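You operate a simulated robot arm through the tools that you are given. There is no shell and no other tool. Be economical: measure what you need, move in short steps, check, and stop when the job is done.

The job below is to be done with a simulated robot arm. You get a single attempt, and the scene is never put back.

TASK
Hang the yellow board on the barrier stands, drop both latches and light the small red-bodied lamp on a peg.

It is judged by the outcome, as a careful person would: the job done as asked, and still so three seconds after it is handed in. It fails if anything else is knocked over, pushed out of place, dropped, spilled or broken.

THE ROBOT
A 6-joint arm with a fingered hand, hanging from a carriage that runs on a gantry, over the field with the corners [1360, 74], [-1240, 73], [-1239, -1207], [1361, -1206] (x, y) and turns from -11.676 to 0.332 rad about z. Base frame: it is fixed where the carriage stands at the start and does not move with it; the origin is on the floor, on the carriage's upright axis, x ahead of it, y to its left, z up. Lengths are in mm, angles in rad, forces in N, time in s.
With the tool pointing down near the work surface it reaches from about 100 to 340 mm from the robot's upright axis, wherever it stands. Its first joint turns from -2.897 to 2.897 rad. Places, roughly: brackets of the barrier stands [500, -200, 700]; left green latch [200, -100, 800]; peg of the right barrier stand [800, -200, 800]; push lens of the small red lamp [1200, -100, 700]; push lens of the small yellow lamp [1000, -100, 700]; right green latch [700, -100, 800]. Payload 4 kg.
Tool frame: the origin (TCP) lies between the finger pads and is the grasp point; the fingertips stand 30 mm ahead of it; z points along the fingers, y is the line along which they close. Largest opening 104 mm; the body of the gripper starts 35 mm behind the TCP. The gripper is a hand of 5 fingers: y runs from the thumb to the fingers, the wrist lies at [-15, -113, -190] in the tool frame, and closing takes about 1.5 s.
Orientation is told as [roll, pitch, yaw] about the base's x, y, z axes, in that order, counted from this pose: with the fingers straight down and the wrist toward the robot, the tool's x, y and z point along [0, 1, 0], [1, 0, 0] and [0, 0, -1] of the base frame.

THE INTERFACE
- The arm moves only by the tool move_arm. Its argument "steps" is a list of rows, each a list of 6 numbers: the shift along the tool's x, y, z in mm, then the turn, a rotation vector about the tool's x, y, z in rad. In form: [[dx, dy, dz, rx, ry, rz], ...]. A call has 1 to 20 rows; each row shifts and turns the commanded pose from where the row before left it, along the tool's axes as they then stand. "grip" is the opening in per cent of the stroke, from 0 (shut) to 100 (fully open), set as the call begins (left out, the last holds). Each row takes 0.2 s and may step no farther than 50 mm and 0.15 rad from the row before; otherwise, or with a gripper value out of range, the whole call is refused. A pose out of reach is approached as far as the arm can. The call stops where the force on the tool passes 40 N (or 10 N more than at its start, if that is more) or the arm is blocked; 0.2 s more then pass. Each finger travels about 45 mm/s and halts on what it meets, pressing with about 32 N; the grip force reading is that of the motor and also rises with nothing between the fingers. The clock runs only during rows and for 0.2 s after the last one: add rows that do not move to give the fingers time. The reply holds the time, the measured pose of the TCP, the force on the tool along the base axes, the opening and the grip force, in the units named above and with some noise, with the torque about the TCP (base axes, N m) and any sound that the robot's microphone picked up, and new pictures: "views" is both (left out), scene, wrist or none.
- Cameras (640 x 400 px; columns grow to the right, rows downward): "scene" is now at [262.7, 17.6, 1783.4]; the picture's right is [0.21, -0.98, 0.00], its down [-0.91, -0.20, -0.36] and it looks along [0.35, 0.08, -0.93] (base axes); focal length 269 px, centre (320, 200). "wrist" rides on the gripper at [60, -83, -120] in the tool frame; the picture's right is [-0.79, 0.29, -0.54], its down [-0.56, -0.71, 0.44] and it looks along [-0.26, 0.65, 0.72] (tool axes); focal length 234 px, centre (320, 200). There is no depth. A picture from a camera that has moved, and an enlarged one, comes with that camera's place and axes in the base frame and with its lens. The place of the scene camera against the robot may be out by one fixed shift of up to 25 mm in any direction.
- raise_lower(by): slides the trunk up (or, below 0, down) by that many mm; the arm and the scene camera ride with it, the base frame stays. It gives what a move gives, with no picture.
- steer(legs): drives the robot by 1 to 6 legs, each [ahead, left, turn to the left] in mm, mm and rad, along the robot's own axes; the way and the turn of a leg run together, so that a leg with both is an arc; at most 1500 mm and 3.142 rad a leg. The arm and the cameras ride along, it lands a little off, and it stops where it bumps. It keeps to its track: a leg is cut to what the track allows. It gives what a move gives, and a new picture of the scene camera.
- curl_fingers(index, middle, ring, little, thumb_bend, thumb_turn): sets how far each is bent, from 0 (flat) to 100 (curled in); at 30 the hand is open as for a grip, at 70 the pads meet at the TCP. One left out holds its place. A second passes; each finger stops where it meets its share of the squeeze, and holds until it gets a number again. A gripper value or a shape takes the hand back. It gives what a move gives, with no picture; readings hold the bend of each and the force on index, middle, ring, little, thumb and palm. thumb_turn goes from beside the hand (0) to across from the fingers (100), as for a grip.
- grasp_type(shape): the hand has 5 fingers and takes this shape, open, in about a second: jaw (thumb against the fingers, like two jaws); tri (thumb and two fingers); tip (a fingertip pinch); poke (one finger out to press); point (the index stretched); flat (the hand flat); cup (the hand cupped); fist (a fist). The gripper value then closes the fingers along that shape, each until it touches; the sizes above hold for jaw. It gives what a move gives, with no picture.
- head_to(pan, tilt): turns the head with the scene camera to pan (to the left, within 2.705 rad either way) and tilt (down, from -0.506 to 1.204), counted from straight ahead of the robot. It gives what a move gives, and a new picture of the scene camera.
- zoom(camera, box): a new picture of the part [left, top, right, bottom] of that camera's present view, enlarged. It takes no simulated time.
- finish_job(): hands the job in; it is judged then, once.

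Go step by step. Nothing tells you exact positions but the pictures and the camera data: compare them with the known pose of the tool, close in by small moves and look again before you grip or let go. The budget is 120 turns and 260 pictures, counting those below and the enlarged ones. Unless the task says otherwise, let go and move clear before handing in, and close with one line.

The tools are called after "Request:" as name(argument=value, ...) on one line, values as JSON. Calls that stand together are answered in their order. move_arm: Moves the arm, as the interface text tells. Its arguments: {"type":"object","properties":{"steps":{"type":"array"},"grip":{"type":"number"},"views":{"type":"string","enum":["both","scene","wrist","none"]}},"required":["steps"]} The other tools are called the same way: raise_lower (by) slides the trunk up or down; grasp_type (shape) gives the hand a shape; curl_fingers (index, middle, ring, little, thumb_bend, thumb_turn) moves the fingers one by one; steer (legs) drives the base; head_to (pan, tilt) turns the head that bears the scene camera; zoom (camera, box) takes an enlarged picture of a part of a camera's view; finish_job () hands the job in.

At the start:

```text
time: 0.0
ee_pos: [531.4, -156.3, 1140.2]
tool_rot: [0.0, -0.001, 0.0]
contact_force: [-0.3, 0.3, -0.4]
wrist_torque: [-0.01, 0.0, -0.01]
grip_width: 103.8
grip_force: 0.0
shape: jaw
bend: [30.0, 30.0, 30.0, 30.0, 30.0, 97.0]
finger forces: [0.0, 0.1, 0.0, 0.0, 0.0, 0.0]
trunk travel left (down, up): [-511.0, 87.0]
robot x, y, heading: [-1.9, 1.0, -0.002]
head pan, tilt: [0.213, 1.201]
```

scene: 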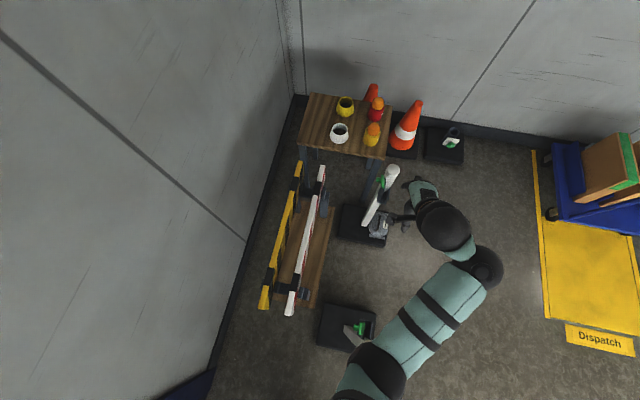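
wrist: 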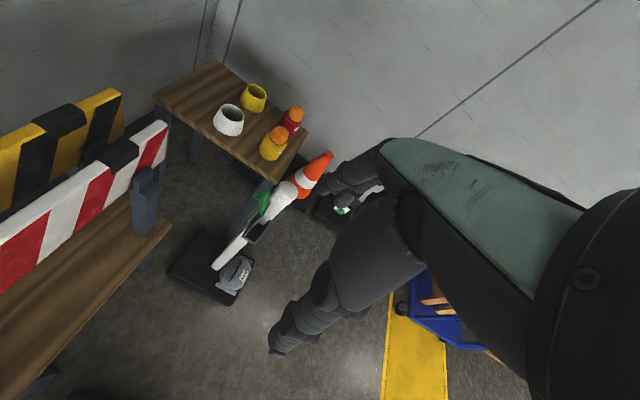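

The scene shows two boards on a rack to the left, a table with lamps further ahead, and the barrier stands beside them. I'll enlarge the views to get details.

Request:
zoom(camera="scene", box=[230, 70, 480, 226])

Request:
zoom(camera="scene", box=[220, 200, 470, 356])

Request:
zoom(camera="wrist", box=[140, 50, 400, 312])

```text
2.56 times, centred on (355, 148) of scene
camera zoom: at [262.7, 17.6, 1783.4], right [0.21, -0.98, 0.0], down [-0.91, -0.2, -0.36], along [0.35, 0.08, -0.93], focal length 690 px, centre (230, 333)
```

zoom: 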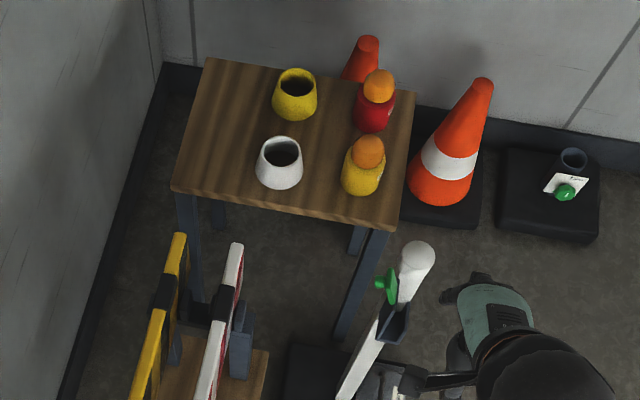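

```text
2.56 times, centred on (345, 278) of scene
camera zoom: at [262.7, 17.6, 1783.4], right [0.21, -0.98, 0.0], down [-0.91, -0.2, -0.36], along [0.35, 0.08, -0.93], focal length 690 px, centre (256, 0)
```

zoom: 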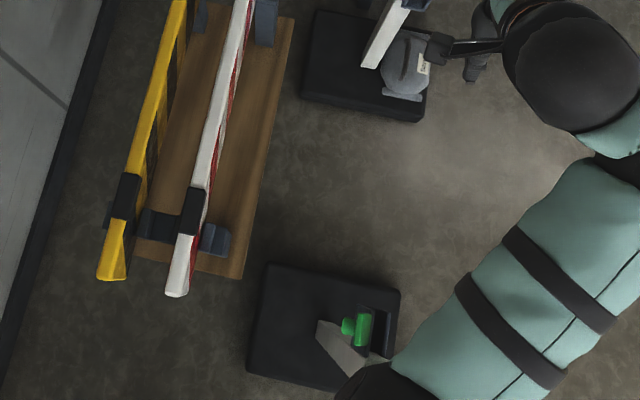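

```text
1.53 times, centred on (270, 181) of wrist
camera zoom: at [448.7, -96.4, 1259.3], right [0.29, -0.79, 0.54], down [-0.71, -0.56, -0.44], along [0.65, -0.26, -0.72], focal length 358 px, centre (396, 229)
```

zoom: 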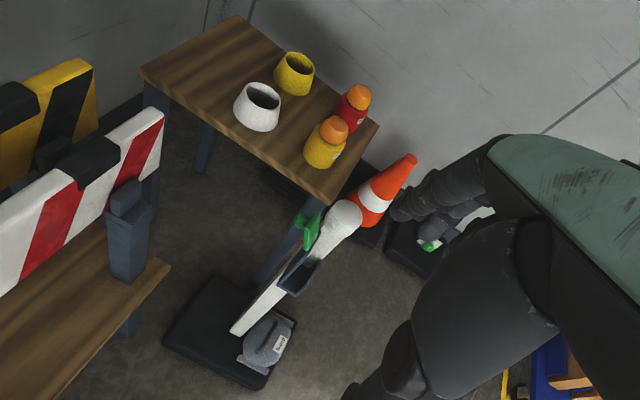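

The two stands are the black bases with posts and green latches; the board rack is to the left and the lamps are on the far table. I'll drive back to the right to get a clear side view.

Request:
steer(legs=[[-100, -600, 0]])

Request:
head_to(pan=1.0, tilt=0.85)

```text
time: 3.4
ee_pos: [436.9, -746.5, 1139.1]
tool_rot: [-0.001, 0.001, 0.014]
contact_force: [-0.2, -0.7, 0.0]
wrist_torque: [-0.01, -0.03, -0.02]
grip_width: 103.8
grip_force: 0.1
shape: jaw
bend: [30.0, 30.0, 30.0, 30.0, 30.0, 97.0]
finger forces: [0.1, 0.0, 0.0, 0.0, 0.1, 0.1]
trunk travel left (down, up): [-511.0, 87.0]
robot x, y, heading: [-97.0, -596.5, 0.014]
head pan, tilt: [0.213, 1.201]
camera scene: at [165.9, -576.0, 1783.4], right [0.22, -0.97, 0.0], down [-0.91, -0.21, -0.36], along [0.35, 0.08, -0.93], focal length 269 px, centre (320, 200)
```

scene: 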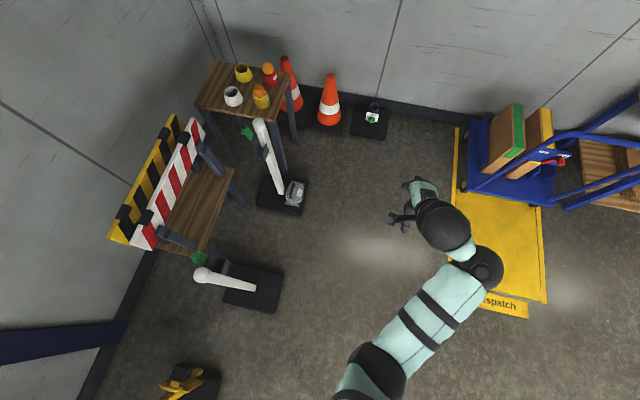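

```text
time: 4.5
ee_pos: [436.3, -746.1, 1139.1]
tool_rot: [-0.001, 0.0, 0.013]
contact_force: [0.3, 0.7, -0.5]
wrist_torque: [0.0, -0.03, 0.0]
grip_width: 103.6
grip_force: 0.1
shape: jaw
bend: [30.0, 30.0, 30.0, 30.0, 30.0, 97.0]
finger forces: [0.0, 0.0, 0.0, 0.0, 0.1, 0.1]
trunk travel left (down, up): [-511.0, 87.0]
robot x, y, heading: [-99.0, -597.1, 0.013]
head pan, tilt: [1.0, 0.85]
camera scene: at [152.8, -522.2, 1807.0], right [0.85, -0.53, 0.0], down [-0.4, -0.64, -0.66], along [0.35, 0.56, -0.75], focal length 269 px, centre (320, 200)
```

scene: 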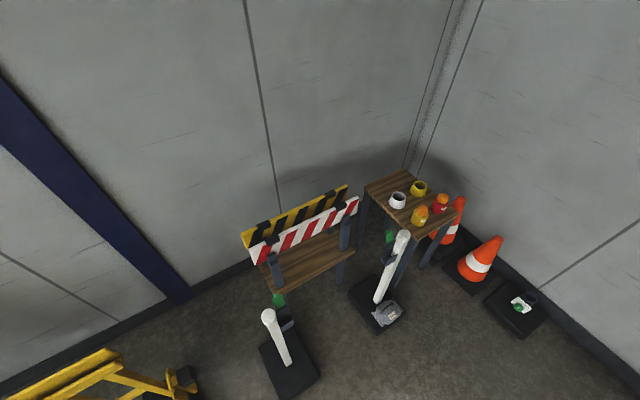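

Request:
zoom(camera="scene", box=[230, 170, 420, 289])

Request:
zoom(camera="scene", box=[240, 280, 420, 393])

Request:
zoom(camera="scene", box=[350, 160, 560, 291])

```text
3.36 times, centred on (325, 230) of scene
camera zoom: at [152.8, -522.2, 1807.0], right [0.85, -0.53, 0.0], down [-0.4, -0.64, -0.66], along [0.35, 0.56, -0.75], focal length 905 px, centre (303, 101)
```

zoom: 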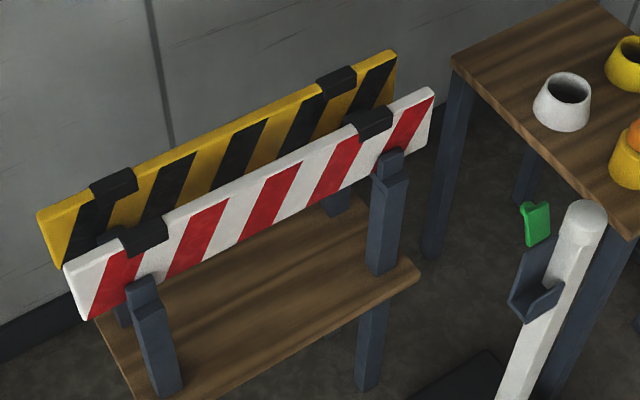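

```text
3.54 times, centred on (330, 336) of scene
camera zoom: at [152.8, -522.2, 1807.0], right [0.85, -0.53, 0.0], down [-0.4, -0.64, -0.66], along [0.35, 0.56, -0.75], focal length 953 px, centre (285, -283)
```

zoom: 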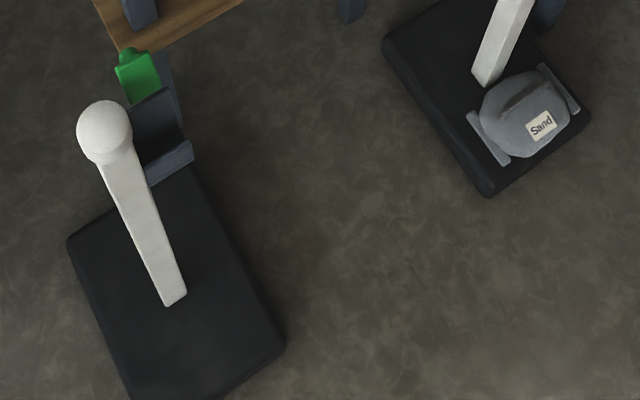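

```text
3.05 times, centred on (455, 226) of scene
camera zoom: at [152.8, -522.2, 1807.0], right [0.85, -0.53, 0.0], down [-0.4, -0.64, -0.66], along [0.35, 0.56, -0.75], focal length 821 px, centre (-91, 122)
```

zoom: 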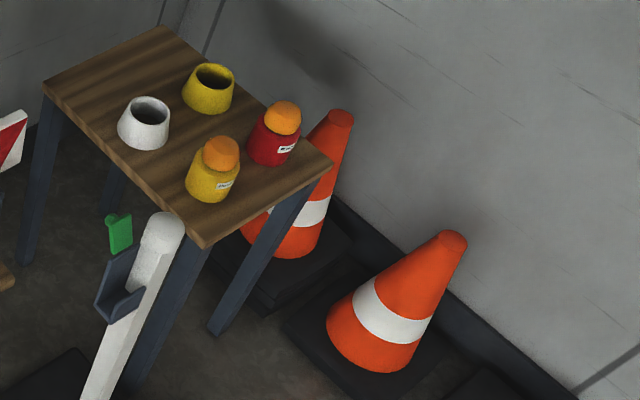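

Both brackets face the wall side of the posts, and the yellow board sits in the rear slots of the rack. I'll turn the robot to face +y (turning right by 3π/2) from an open position, with the trunk raised.

Request:
raise_lower(by=85)

Request:
steer(legs=[[0, 0, -2.3], [0, 0, -2.42]])

Request:
head_to(pan=-0.4, tilt=0.8)

```text
time: 5.7
ee_pos: [435.5, -746.9, 1224.1]
tool_rot: [0.0, -0.001, 0.014]
contact_force: [0.3, 0.2, -0.2]
wrist_torque: [-0.03, 0.0, 0.02]
grip_width: 103.7
grip_force: 0.0
shape: jaw
bend: [30.0, 30.0, 30.0, 30.0, 30.0, 97.0]
finger forces: [0.1, 0.0, 0.0, 0.0, 0.0, 0.0]
trunk travel left (down, up): [-596.0, 2.0]
robot x, y, heading: [-94.1, -596.2, 0.015]
head pan, tilt: [1.0, 0.85]
```

```text
time: 17.3
ee_pos: [53.6, -64.9, 1223.5]
tool_rot: [0.0, -0.001, 1.583]
contact_force: [0.3, 0.0, -0.3]
wrist_torque: [0.05, 0.0, 0.01]
grip_width: 103.7
grip_force: 0.2
shape: jaw
bend: [30.0, 30.0, 30.0, 30.0, 30.0, 97.0]
finger forces: [0.0, 0.0, 0.0, 0.0, 0.0, 0.1]
trunk travel left (down, up): [-596.0, 2.0]
robot x, y, heading: [-99.8, -596.0, 1.58]
head pan, tilt: [1.0, 0.85]
camera scene: at [-157.4, -349.8, 1892.1], right [0.53, 0.85, 0.0], down [0.64, -0.4, -0.66], along [-0.56, 0.35, -0.75], focal length 269 px, centre (320, 200)
```

scene: 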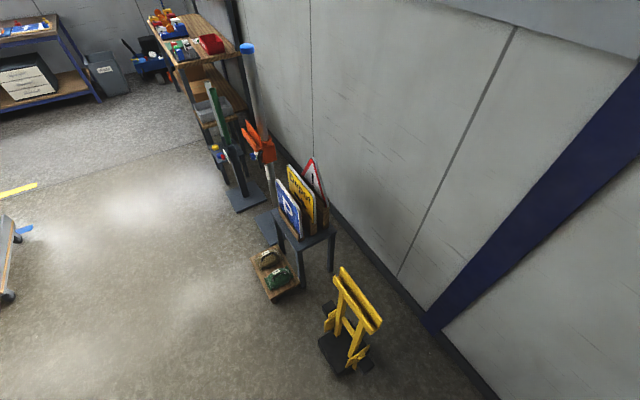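

```text
time: 18.8
ee_pos: [52.2, -64.4, 1224.7]
tool_rot: [0.001, -0.001, 1.583]
contact_force: [0.1, 0.2, 0.3]
wrist_torque: [-0.03, -0.03, 0.01]
grip_width: 103.8
grip_force: 0.0
shape: jaw
bend: [30.0, 30.0, 30.0, 30.0, 30.0, 97.0]
finger forces: [0.1, 0.1, 0.0, 0.0, 0.0, 0.1]
trunk travel left (down, up): [-596.0, 2.0]
robot x, y, heading: [-93.4, -596.9, 1.58]
head pan, tilt: [-0.4, 0.799]
camera scene: at [-60.7, -316.5, 1896.1], right [0.93, -0.38, 0.0], down [-0.27, -0.66, -0.7], along [0.26, 0.65, -0.72], focal length 269 px, centre (320, 200)
```

scene: 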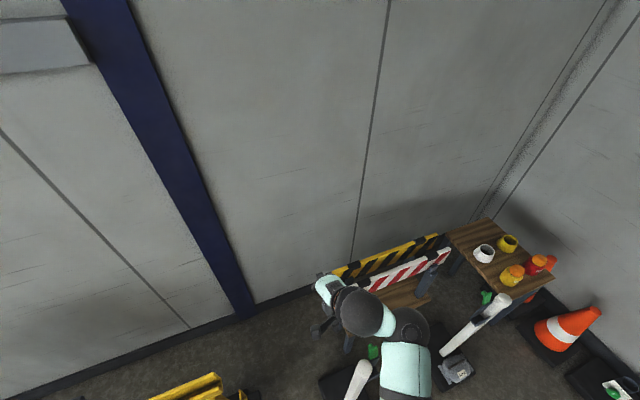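

The yellow board's top centre is about (495, 210, 825), with the red board about 80 mm in front of it. I'll bring the hand over it and look from the wrist camera.

Request:
steer(legs=[[130, -443, 0]])

Request:
move_arm(steps=[[0, 0, 0, 0, 0, 0]], grip=60)

```text
time: 21.6
ee_pos: [498.5, 72.6, 1224.6]
tool_rot: [0.0, 0.0, 1.579]
contact_force: [0.4, -0.1, -0.3]
wrist_torque: [0.01, 0.02, -0.03]
grip_width: 103.6
grip_force: 0.1
shape: jaw
bend: [30.0, 30.0, 30.0, 30.0, 30.0, 97.0]
finger forces: [0.0, 0.0, 0.1, 0.0, 0.1, 0.0]
trunk travel left (down, up): [-596.0, 2.0]
robot x, y, heading: [347.8, -459.5, 1.588]
head pan, tilt: [-0.4, 0.799]
camera scene: at [384.3, -179.8, 1896.1], right [0.92, -0.38, 0.0], down [-0.27, -0.66, -0.7], along [0.27, 0.64, -0.72], focal length 269 px, centre (320, 200)
```

scene: 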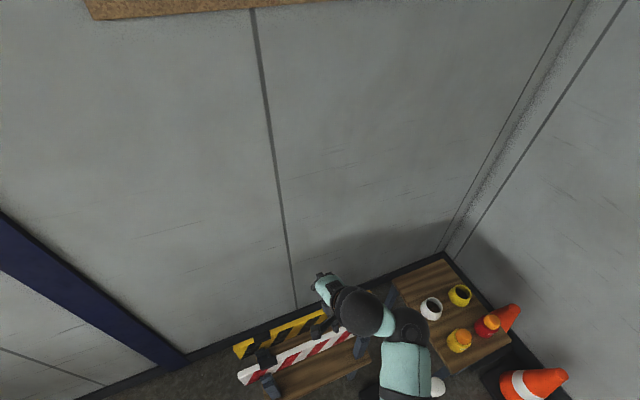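

```text
time: 22.0
ee_pos: [498.5, 72.5, 1224.3]
tool_rot: [-0.001, 0.0, 1.579]
contact_force: [-0.3, -0.3, 0.9]
wrist_torque: [0.0, 0.01, 0.0]
grip_width: 69.5
grip_force: 0.0
shape: jaw
bend: [73.0, 38.0, 35.0, 32.0, 61.0, 99.0]
finger forces: [0.0, 0.1, 0.1, 0.1, 0.0, 0.0]
trunk travel left (down, up): [-596.0, 2.0]
robot x, y, heading: [346.0, -459.1, 1.579]
head pan, tilt: [-0.4, 0.799]
camera scene: at [384.3, -179.8, 1896.1], right [0.92, -0.38, 0.0], down [-0.27, -0.66, -0.7], along [0.27, 0.64, -0.72], focal length 269 px, centre (320, 200)
camera wrist: at [440.3, -12.0, 1344.3], right [0.79, 0.3, 0.54], down [0.56, -0.7, -0.44], along [0.25, 0.65, -0.72], focal length 234 px, centre (320, 200)
```

scene: 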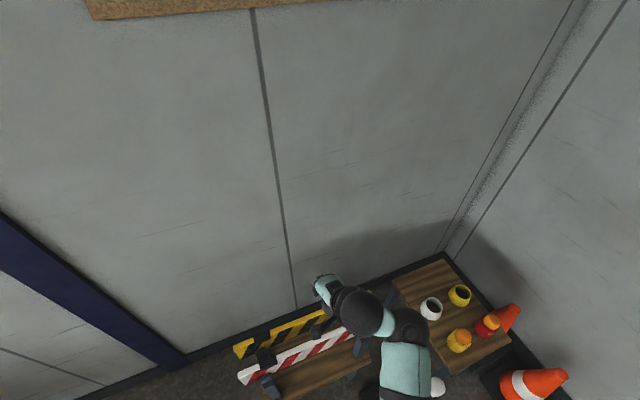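
wrist: 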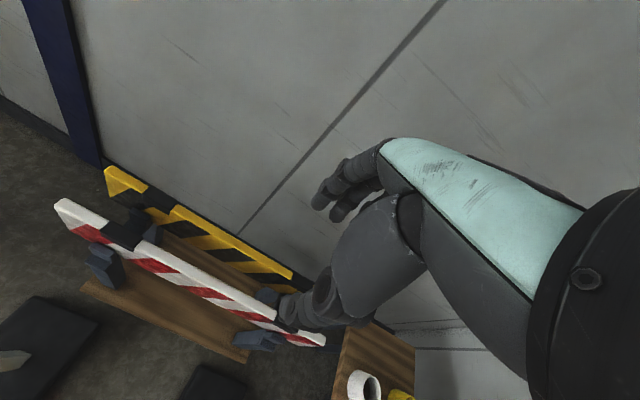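

Request:
zoom(camera="wrist", box=[40, 150, 340, 350])

Request:
zoom(camera="scene", box=[220, 280, 400, 400])

```text
2.00 times, centred on (190, 250) of wrist
camera zoom: at [440.3, -12.0, 1344.3], right [0.79, 0.3, 0.54], down [0.56, -0.7, -0.44], along [0.25, 0.65, -0.72], focal length 468 px, centre (580, 100)
```

zoom: 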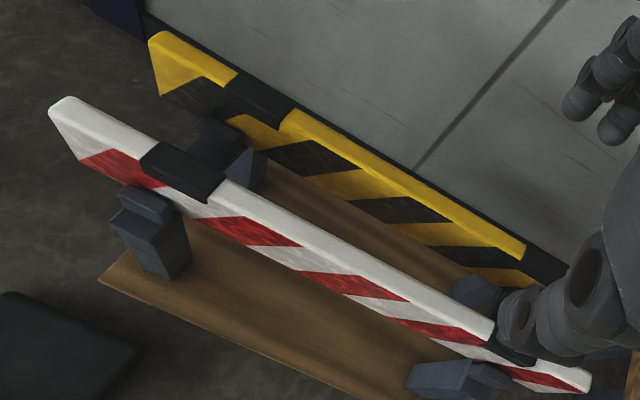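

```text
3.33 times, centred on (310, 340) of scene
camera zoom: at [384.3, -179.8, 1896.1], right [0.92, -0.38, 0.0], down [-0.27, -0.66, -0.7], along [0.27, 0.64, -0.72], focal length 898 px, centre (353, -267)
```

zoom: 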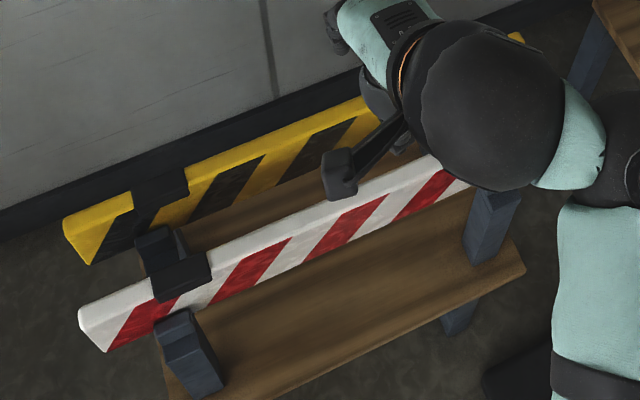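

Request:
raise_lower(by=-220)

Request:
move_arm(steps=[[0, 0, 0, 0, 0, 0]], views="wrist")

Request:
zoom(camera="wrist", box=[0, 150, 360, 390])

```text
time: 24.4
ee_pos: [498.7, 73.6, 1005.3]
tool_rot: [0.0, -0.001, 1.579]
contact_force: [-0.1, -0.4, -1.1]
wrist_torque: [0.0, -0.01, 0.01]
grip_width: 63.0
grip_force: 0.0
shape: jaw
bend: [73.0, 41.0, 37.0, 49.0, 64.0, 99.0]
finger forces: [0.0, 0.0, 0.1, 0.0, 0.0, 0.0]
trunk travel left (down, up): [-376.0, 222.0]
robot x, y, heading: [348.7, -458.8, 1.577]
head pan, tilt: [-0.4, 0.799]
```

```text
time: 24.8
ee_pos: [499.1, 71.5, 1003.6]
tool_rot: [0.001, 0.001, 1.578]
contact_force: [0.3, 0.0, 0.4]
wrist_torque: [0.0, -0.02, -0.02]
grip_width: 62.9
grip_force: 0.0
shape: jaw
bend: [73.0, 41.0, 37.0, 49.0, 64.0, 99.0]
finger forces: [0.0, 0.0, 0.0, 0.1, 0.1, 0.0]
trunk travel left (down, up): [-376.0, 222.0]
robot x, y, heading: [345.4, -459.9, 1.583]
head pan, tilt: [-0.4, 0.799]
camera wrist: at [440.3, -12.0, 1124.2], right [0.79, 0.3, 0.54], down [0.56, -0.7, -0.44], along [0.25, 0.65, -0.72], focal length 234 px, centre (320, 200)
```

wrist: 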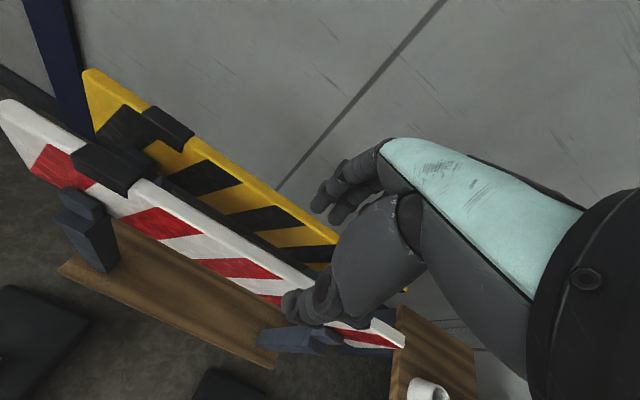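

```text
1.67 times, centred on (180, 270) of wrist
camera zoom: at [440.3, -12.0, 1124.2], right [0.79, 0.3, 0.54], down [0.56, -0.7, -0.44], along [0.25, 0.65, -0.72], focal length 390 px, centre (553, 83)
```

zoom: 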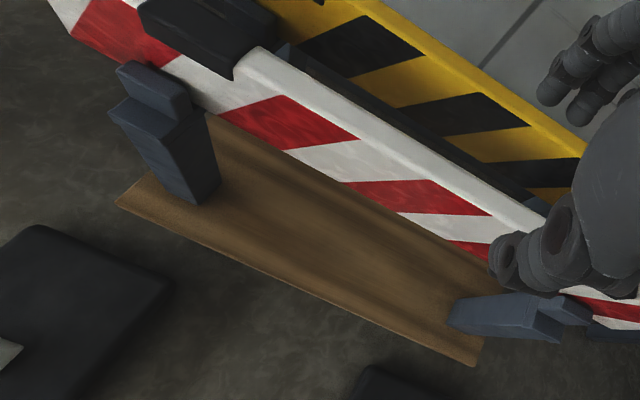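

The yellow board's top edge is at z≈842, y≈200, with its centre at x≈484, and there is about 64 mm of gap to the red board. I'll move the hand over it.

Request:
steer(legs=[[128, 15, 0]])

Request:
move_arm(steps=[[0, 0, 0, 0, 0, 0]], views="wrist")

```text
time: 26.0
ee_pos: [483.8, 197.2, 1003.5]
tool_rot: [0.0, 0.001, 1.58]
contact_force: [-0.2, -0.5, 0.8]
wrist_torque: [-0.02, -0.04, 0.0]
grip_width: 63.0
grip_force: 0.1
shape: jaw
bend: [73.0, 41.0, 37.0, 49.0, 64.0, 99.0]
finger forces: [0.0, 0.0, 0.1, 0.0, 0.1, 0.1]
trunk travel left (down, up): [-376.0, 222.0]
robot x, y, heading: [333.3, -333.9, 1.579]
head pan, tilt: [-0.4, 0.799]
camera scene: at [368.8, -54.6, 1676.1], right [0.92, -0.38, 0.0], down [-0.27, -0.66, -0.7], along [0.27, 0.64, -0.72], focal length 269 px, centre (320, 200)
```

scene: 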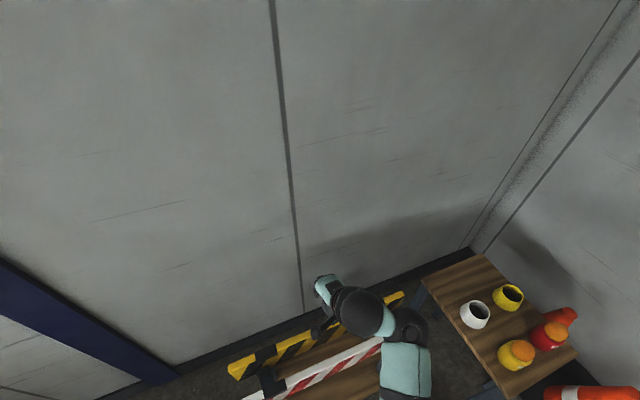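

```text
time: 26.4
ee_pos: [483.0, 197.1, 1004.0]
tool_rot: [-0.001, 0.0, 1.579]
contact_force: [1.1, -0.1, -0.7]
wrist_torque: [-0.01, 0.04, -0.03]
grip_width: 62.6
grip_force: 0.0
shape: jaw
bend: [73.0, 41.0, 37.0, 49.0, 64.0, 99.0]
finger forces: [0.1, 0.0, 0.0, 0.0, 0.0, 0.1]
trunk travel left (down, up): [-376.0, 222.0]
robot x, y, heading: [330.3, -334.6, 1.586]
head pan, tilt: [-0.4, 0.799]
camera wrist: at [424.9, 113.2, 1124.2], right [0.79, 0.3, 0.54], down [0.56, -0.7, -0.44], along [0.25, 0.65, -0.72], focal length 234 px, centre (320, 200)
```

wrist: 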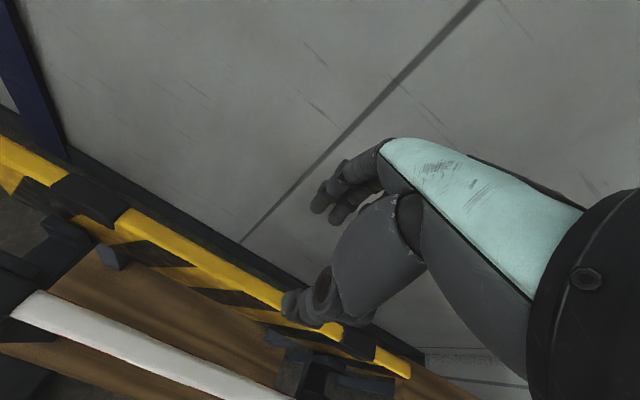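

The index finger reads more curled than the others, which would hit the board top. I'll set the fingers individually for an even half-open jaw.

Request:
curl_fingers(index=42, middle=42, ring=42, little=42, thumb_bend=50, thumb_turn=100)

Request:
zoom(camera="wrist", box=[180, 130, 480, 390])

Request:
zoom(camera="scene", box=[220, 260, 440, 400])

```text
time: 27.4
ee_pos: [483.4, 197.2, 1004.9]
tool_rot: [0.0, 0.001, 1.579]
contact_force: [0.6, -1.1, 0.2]
wrist_torque: [-0.02, -0.01, 0.02]
grip_width: 61.8
grip_force: 0.1
shape: fingers
bend: [42.0, 42.0, 42.0, 42.0, 50.0, 100.0]
finger forces: [0.1, 0.1, 0.1, 0.1, 0.0, 0.0]
trunk travel left (down, up): [-376.0, 222.0]
robot x, y, heading: [330.1, -335.9, 1.572]
head pan, tilt: [-0.4, 0.799]
```

```text
1.54 times, centred on (330, 260) of wrist
camera zoom: at [424.9, 113.2, 1124.2], right [0.79, 0.3, 0.54], down [0.56, -0.7, -0.44], along [0.25, 0.65, -0.72], focal length 360 px, centre (305, 108)
```

zoom: 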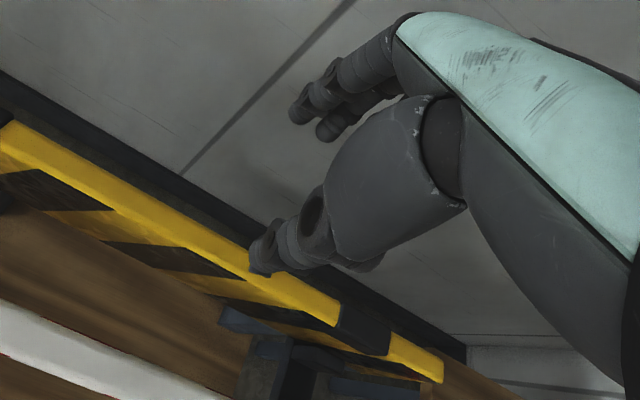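

```text
2.86 times, centred on (330, 330) of scene
camera zoom: at [368.8, -54.6, 1676.1], right [0.92, -0.38, 0.0], down [-0.27, -0.66, -0.7], along [0.27, 0.64, -0.72], focal length 770 px, centre (291, -171)
```

zoom: 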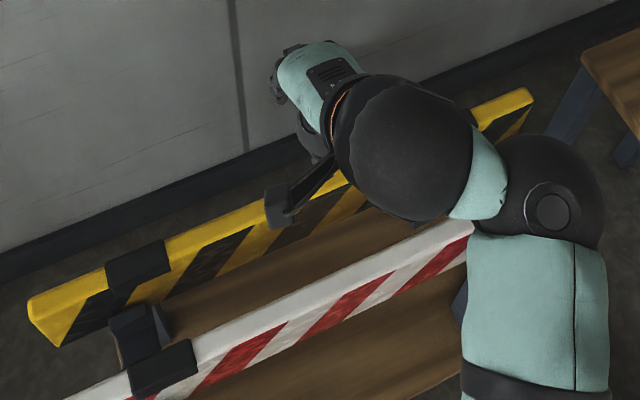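

Request:
move_arm(steps=[[0, 2, 30, 0, 0, 0], [0, 0, 30, 0, 0, 0], [0, 0, 30, 0, 0, 0], [0, 0, 20, 0, 0, 0]], views="wrist")

Request:
zoom(camera="wrist", box=[180, 130, 480, 390])

```text
time: 28.4
ee_pos: [484.3, 200.8, 893.4]
tool_rot: [0.0, -0.001, 1.58]
contact_force: [-1.4, 0.2, 0.3]
wrist_torque: [0.01, 0.0, -0.01]
grip_width: 62.1
grip_force: 0.1
shape: fingers
bend: [42.0, 42.0, 42.0, 42.0, 50.0, 100.0]
finger forces: [0.0, 0.1, 0.0, 0.0, 0.0, 0.1]
trunk travel left (down, up): [-376.0, 222.0]
robot x, y, heading: [328.0, -336.8, 1.578]
head pan, tilt: [-0.4, 0.799]
camera wrist: at [425.1, 115.2, 1013.5], right [0.79, 0.3, 0.54], down [0.56, -0.7, -0.44], along [0.25, 0.65, -0.72], focal length 234 px, centre (320, 200)
```

wrist: 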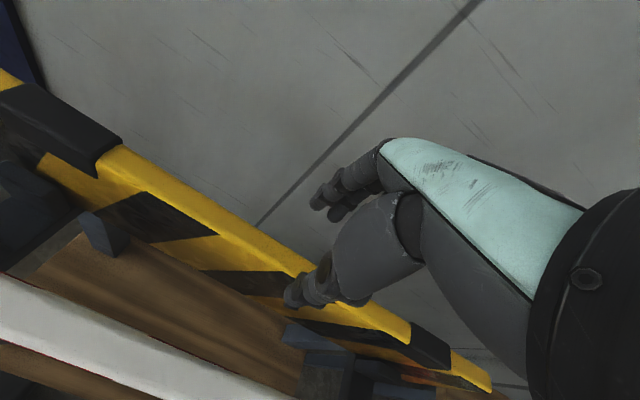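

```text
1.54 times, centred on (330, 260) of wrist
camera zoom: at [425.1, 115.2, 1013.5], right [0.79, 0.3, 0.54], down [0.56, -0.7, -0.44], along [0.25, 0.65, -0.72], focal length 360 px, centre (305, 108)
```

zoom: 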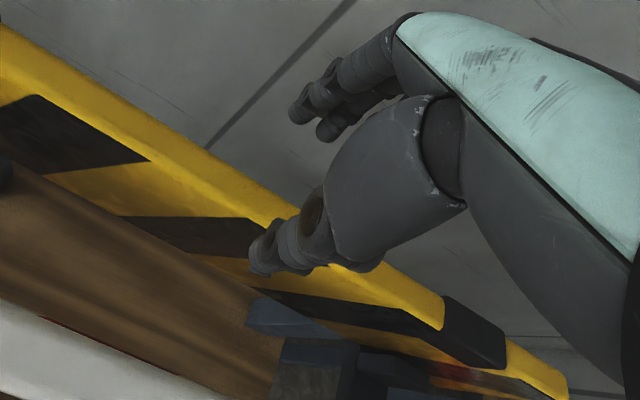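

Request:
move_arm(steps=[[0, 0, 20, 0, 0, 0], [0, 0, 20, 0, 0, 0], [0, 0, 20, 0, 0, 0], [0, 0, 15, 0, 0, 0]], views="wrist")

Request:
zoom(camera="wrist", box=[180, 130, 480, 390])

```text
time: 29.4
ee_pos: [483.6, 198.9, 819.1]
tool_rot: [0.0, 0.0, 1.579]
contact_force: [0.0, -0.6, -0.4]
wrist_torque: [0.01, -0.01, 0.01]
grip_width: 62.1
grip_force: 0.0
shape: fingers
bend: [42.0, 42.0, 42.0, 42.0, 50.0, 100.0]
finger forces: [0.0, 0.1, 0.0, 0.0, 0.0, 0.1]
trunk travel left (down, up): [-376.0, 222.0]
robot x, y, heading: [336.2, -330.9, 1.581]
head pan, tilt: [-0.4, 0.799]
camera wrist: at [425.1, 114.4, 939.1], right [0.79, 0.3, 0.54], down [0.56, -0.7, -0.44], along [0.25, 0.65, -0.72], focal length 234 px, centre (320, 200)
```

wrist: 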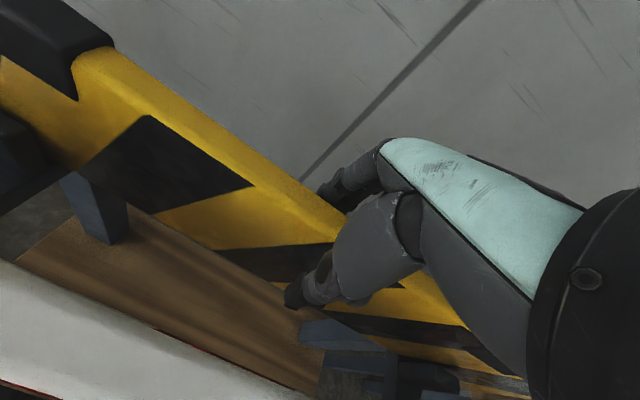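

```text
1.54 times, centred on (330, 260) of wrist
camera zoom: at [425.1, 114.4, 939.1], right [0.79, 0.3, 0.54], down [0.56, -0.7, -0.44], along [0.25, 0.65, -0.72], focal length 360 px, centre (305, 108)
```

zoom: 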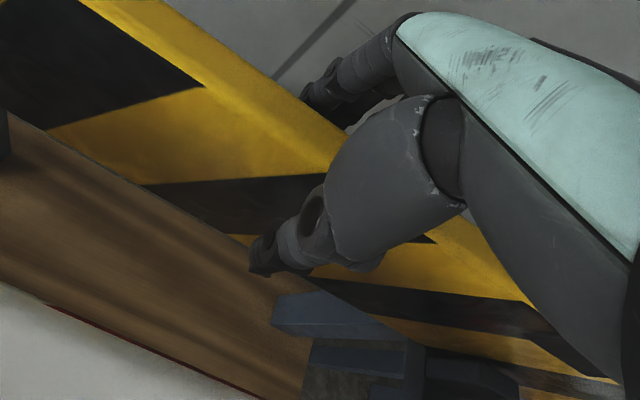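

Thumb is in front, fingers behind the board. Closing the grip.

Request:
move_arm(steps=[[0, 0, 0, 0, 0, 0], [0, 0, 0, 0, 0, 0], [0, 0, 0, 0, 0, 0], [0, 0, 0, 0, 0, 0], [0, 0, 0, 0, 0, 0], [0, 0, 0, 0, 0, 0], [0, 0, 0, 0, 0, 0], [0, 0, 0, 0, 0, 0], [0, 0, 0, 0, 0, 0]], grip=0, views="wrist")

```text
time: 31.4
ee_pos: [483.4, 197.8, 818.6]
tool_rot: [-0.003, 0.001, 1.58]
contact_force: [0.6, 0.9, 0.0]
wrist_torque: [0.03, -0.03, 0.19]
grip_width: 16.6
grip_force: 31.7
shape: jaw
bend: [73.0, 61.0, 60.0, 71.0, 74.0, 100.0]
finger forces: [15.2, 8.1, 3.7, 1.8, 28.3, 0.1]
trunk travel left (down, up): [-376.0, 222.0]
robot x, y, heading: [333.0, -337.5, 1.579]
head pan, tilt: [-0.4, 0.799]
camera wrist: at [425.2, 114.4, 939.2], right [0.79, 0.3, 0.54], down [0.56, -0.7, -0.44], along [0.25, 0.65, -0.72], focal length 234 px, centre (320, 200)
```

wrist: 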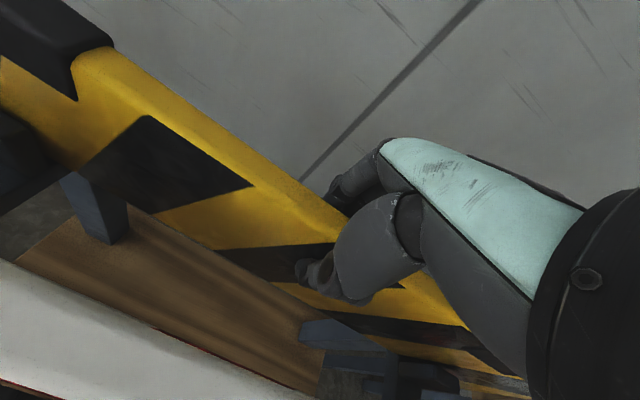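

The grip is solid. Lifting straight up.

Request:
move_arm(steps=[[0, 0, -10, 0, 0, 0], [0, 0, -10, 0, 0, 0], [0, 0, -10, 0, 0, 0], [0, 0, -15, 0, 0, 0], [0, 0, -15, 0, 0, 0]], views="both")

Request:
zoom(camera="scene", box=[200, 240, 440, 400])

```text
time: 32.6
ee_pos: [484.0, 200.3, 877.7]
tool_rot: [0.0, 0.0, 1.578]
contact_force: [0.2, -0.6, -7.4]
wrist_torque: [-0.01, 0.05, -0.04]
grip_width: 16.3
grip_force: 32.0
shape: jaw
bend: [73.0, 62.0, 62.0, 71.0, 74.0, 100.0]
finger forces: [17.9, 7.2, 2.7, 0.5, 28.4, 0.0]
trunk travel left (down, up): [-376.0, 222.0]
robot x, y, heading: [333.1, -332.0, 1.579]
head pan, tilt: [-0.4, 0.799]
camera scene: at [368.8, -54.7, 1676.0], right [0.92, -0.38, 0.0], down [-0.27, -0.66, -0.7], along [0.27, 0.64, -0.72], focal length 269 px, centre (320, 200)
camera wrist: at [425.2, 116.5, 997.7], right [0.79, 0.3, 0.54], down [0.56, -0.7, -0.44], along [0.25, 0.65, -0.72], focal length 234 px, centre (320, 200)
```

scene: 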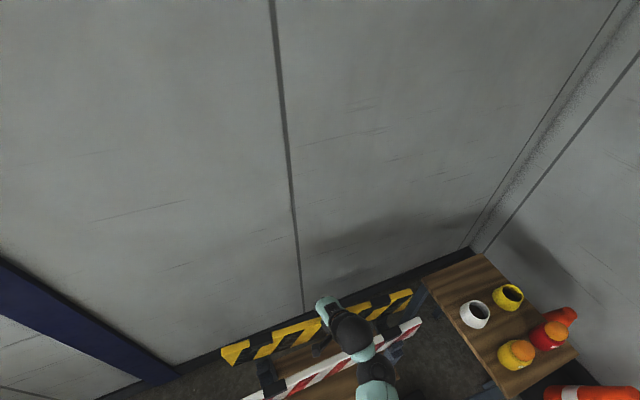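
wrist: 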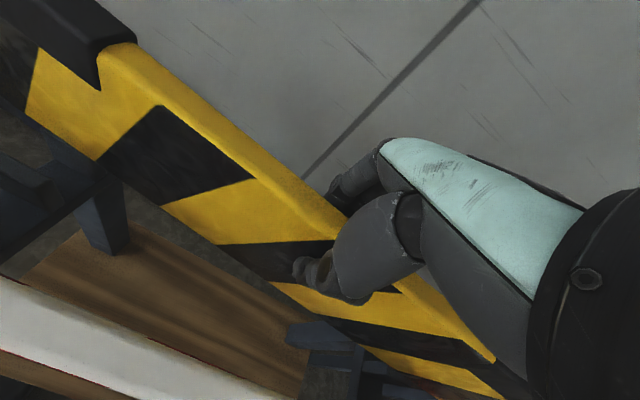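

```text
2.50 times, centred on (320, 320) of scene
camera zoom: at [368.8, -54.7, 1676.0], right [0.92, -0.38, 0.0], down [-0.27, -0.66, -0.7], along [0.27, 0.64, -0.72], focal length 673 px, centre (320, -100)
```

zoom: 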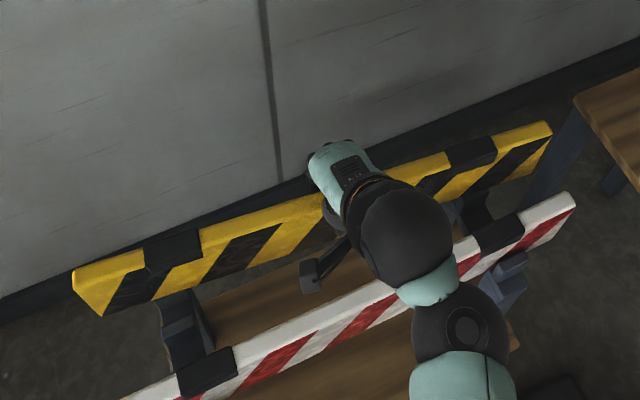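

The board is free (about 7 N). Raising the trunk, then backing off toward the stands.

Request:
raise_lower(by=200)

Request:
steer(legs=[[-180, 0, 0]])

Request:
head_to(pan=0.0, tilt=1.2)

```text
time: 34.8
ee_pos: [483.5, 200.2, 1077.8]
tool_rot: [-0.001, 0.002, 1.579]
contact_force: [0.5, 0.2, -6.8]
wrist_torque: [0.01, -0.07, 0.0]
grip_width: 16.3
grip_force: 31.5
shape: jaw
bend: [72.0, 62.0, 64.0, 71.0, 74.0, 100.0]
finger forces: [17.6, 6.9, 3.3, 1.0, 28.9, 0.0]
trunk travel left (down, up): [-576.0, 22.0]
robot x, y, heading: [333.0, -338.7, 1.58]
head pan, tilt: [-0.4, 0.799]
```

```text
time: 36.3
ee_pos: [482.2, 21.1, 1077.1]
tool_rot: [0.001, 0.001, 1.586]
contact_force: [0.5, 0.1, -7.0]
wrist_torque: [-0.01, -0.03, -0.01]
grip_width: 16.1
grip_force: 31.8
shape: jaw
bend: [72.0, 62.0, 64.0, 71.0, 74.0, 100.0]
finger forces: [17.7, 6.9, 3.5, 1.1, 29.1, 0.0]
trunk travel left (down, up): [-576.0, 22.0]
robot x, y, heading: [336.1, -514.2, 1.584]
head pan, tilt: [-0.4, 0.799]
camera scene: at [369.5, -234.5, 1875.9], right [0.93, -0.38, 0.0], down [-0.27, -0.66, -0.7], along [0.26, 0.65, -0.72], focal length 269 px, centre (320, 200)
```

scene: 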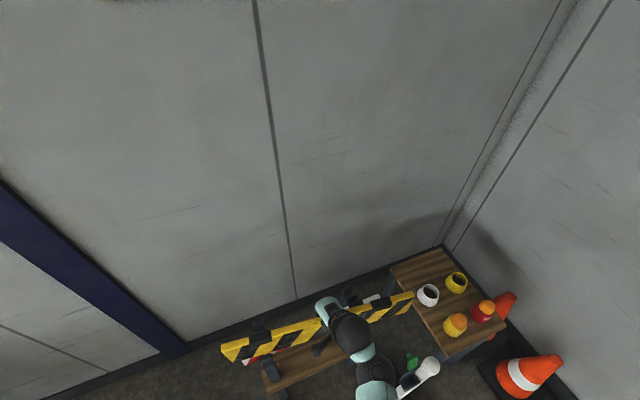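

```text
time: 37.2
ee_pos: [482.9, 21.1, 1077.9]
tool_rot: [0.0, 0.0, 1.585]
contact_force: [-0.5, 0.1, -7.2]
wrist_torque: [0.0, -0.04, 0.0]
grip_width: 16.1
grip_force: 32.0
shape: jaw
bend: [72.0, 62.0, 64.0, 71.0, 74.0, 100.0]
finger forces: [17.7, 6.9, 3.4, 1.1, 28.9, 0.0]
trunk travel left (down, up): [-576.0, 22.0]
robot x, y, heading: [332.0, -511.3, 1.591]
head pan, tilt: [0.0, 1.201]
camera scene: at [338.4, -253.3, 1848.3], right [1.0, 0.01, 0.0], down [0.01, -0.93, -0.36], along [0.0, 0.36, -0.93], focal length 269 px, centre (320, 200)
```

scene: 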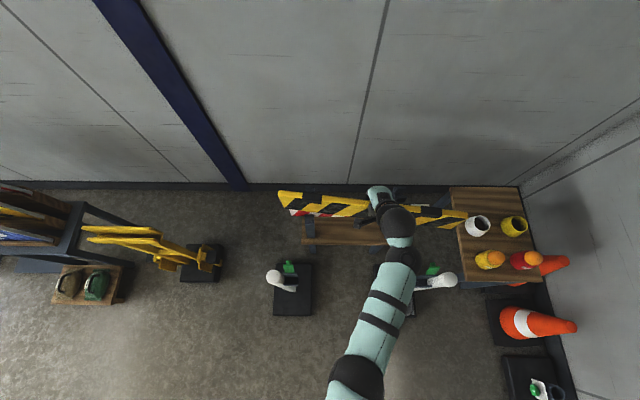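

Request:
zoom(camera="scene", box=[250, 245, 330, 325])

Request:
zoom(camera="scene", box=[390, 250, 470, 320])

```text
5.00 times, centred on (290, 285) of scene
camera zoom: at [338.4, -253.3, 1848.3], right [1.0, 0.01, 0.0], down [0.01, -0.93, -0.36], along [0.0, 0.36, -0.93], focal length 1347 px, centre (470, -225)
```

zoom: 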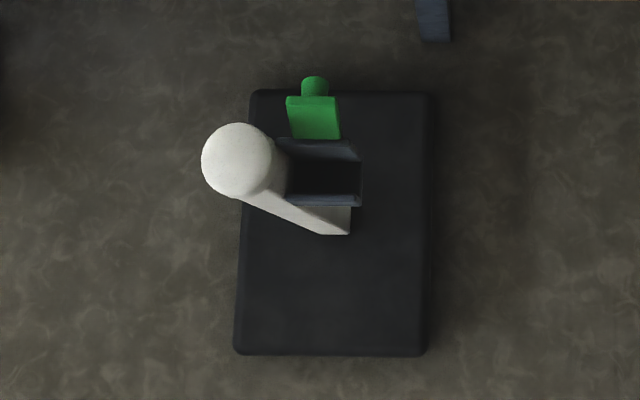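

```text
5.71 times, centred on (430, 285) of scene
camera zoom: at [338.4, -253.3, 1848.3], right [1.0, 0.01, 0.0], down [0.01, -0.93, -0.36], along [0.0, 0.36, -0.93], focal length 1539 px, centre (-309, -286)
```

zoom: 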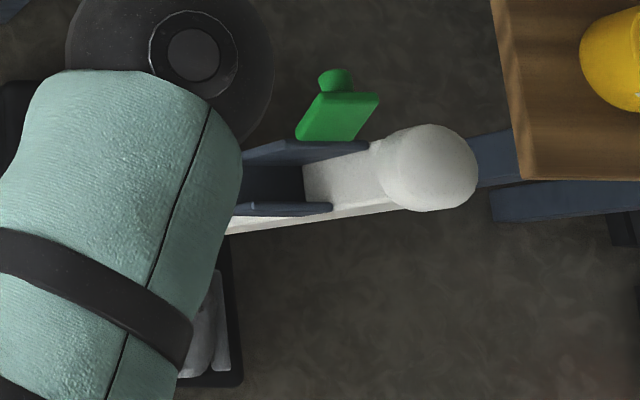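

The U-brackets sit on the inner sides of the posts, with slots along x at y≈-165 to -185. The board ends (x≈208 and 760) fit inside both. Backing off so the board is above the slots.

Request:
steer(legs=[[-204, 0, 0]])

Request:
move_arm(steps=[[0, 0, 0, 0, 0, 0]], views="wrist")

Request:
zoom(camera="wrist", box=[0, 140, 160, 300])

```text
time: 38.8
ee_pos: [483.7, -181.4, 1076.9]
tool_rot: [0.001, 0.0, 1.589]
contact_force: [0.3, 1.0, -6.9]
wrist_torque: [0.04, -0.06, -0.01]
grip_width: 16.4
grip_force: 31.3
shape: jaw
bend: [72.0, 62.0, 64.0, 71.0, 74.0, 100.0]
finger forces: [17.7, 6.9, 3.5, 1.0, 29.0, 0.0]
trunk travel left (down, up): [-576.0, 22.0]
robot x, y, heading: [339.6, -720.1, 1.594]
head pan, tilt: [0.0, 1.201]
camera scene: at [340.5, -456.7, 1848.2], right [1.0, 0.02, 0.0], down [0.02, -0.93, -0.36], along [-0.01, 0.36, -0.93], focal length 269 px, centre (320, 200)
```

scene: 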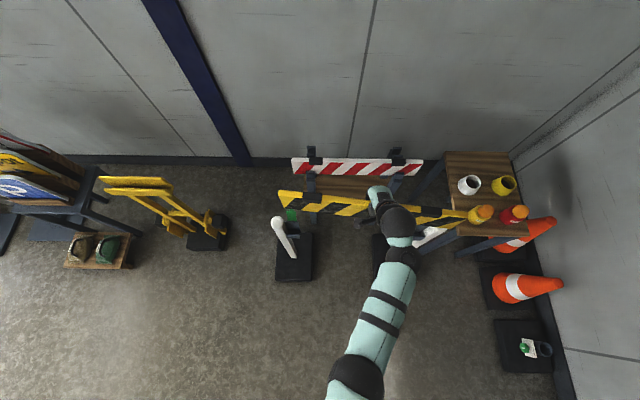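

```text
time: 39.2
ee_pos: [484.1, -182.5, 1075.5]
tool_rot: [0.003, 0.003, 1.589]
contact_force: [-0.4, 0.0, -6.9]
wrist_torque: [-0.03, -0.01, -0.01]
grip_width: 16.3
grip_force: 32.2
shape: jaw
bend: [72.0, 62.0, 64.0, 71.0, 74.0, 100.0]
finger forces: [17.7, 6.8, 3.4, 0.8, 29.0, 0.2]
trunk travel left (down, up): [-576.0, 22.0]
robot x, y, heading: [335.8, -717.3, 1.588]
head pan, tilt: [0.0, 1.201]
camera wrist: at [426.0, -266.6, 1196.7], right [0.78, 0.3, 0.54], down [0.57, -0.7, -0.43], along [0.25, 0.65, -0.72], focal length 234 px, centre (320, 200)
```

wrist: 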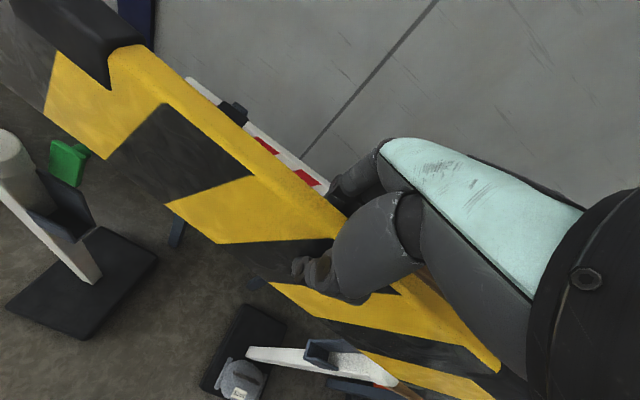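

```text
2.50 times, centred on (80, 220) of wrist
camera zoom: at [426.0, -266.6, 1196.7], right [0.78, 0.3, 0.54], down [0.57, -0.7, -0.43], along [0.25, 0.65, -0.72], focal length 585 px, centre (920, 150)
```

zoom: 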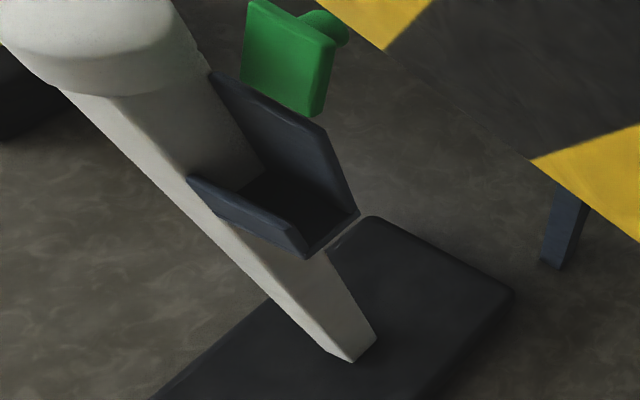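

Request:
zoom(camera="wrist", box=[220, 300, 420, 400])

Request:
zoom(camera="scene", box=[250, 180, 350, 280])

Request:
zoom(camera="scene", box=[380, 180, 480, 280])

```text
3.20 times, centred on (320, 350) of wrist
camera zoom: at [426.0, -266.6, 1196.7], right [0.78, 0.3, 0.54], down [0.57, -0.7, -0.43], along [0.25, 0.65, -0.72], focal length 749 px, centre (320, -280)
```

zoom: 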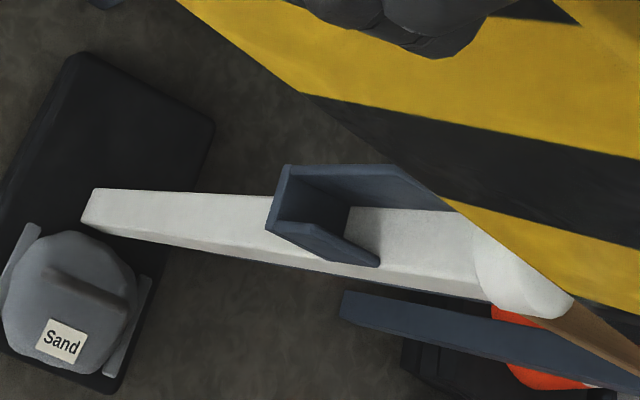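

```text
4.00 times, centred on (300, 230) of scene
camera zoom: at [340.5, -456.7, 1848.2], right [1.0, 0.02, 0.0], down [0.02, -0.93, -0.36], along [-0.01, 0.36, -0.93], focal length 1077 px, centre (400, 80)
```

zoom: 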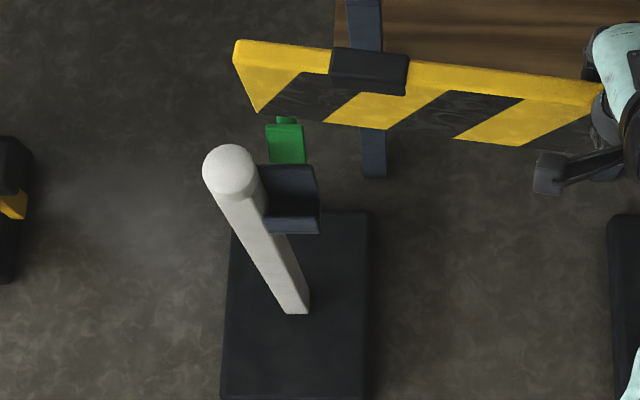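

```text
4.00 times, centred on (430, 230) of scene
camera zoom: at [340.5, -456.7, 1848.2], right [1.0, 0.02, 0.0], down [0.02, -0.93, -0.36], along [-0.01, 0.36, -0.93], focal length 1077 px, centre (-120, 80)
```

zoom: 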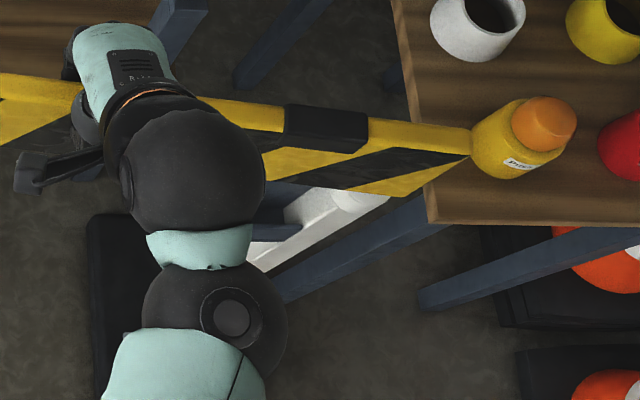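

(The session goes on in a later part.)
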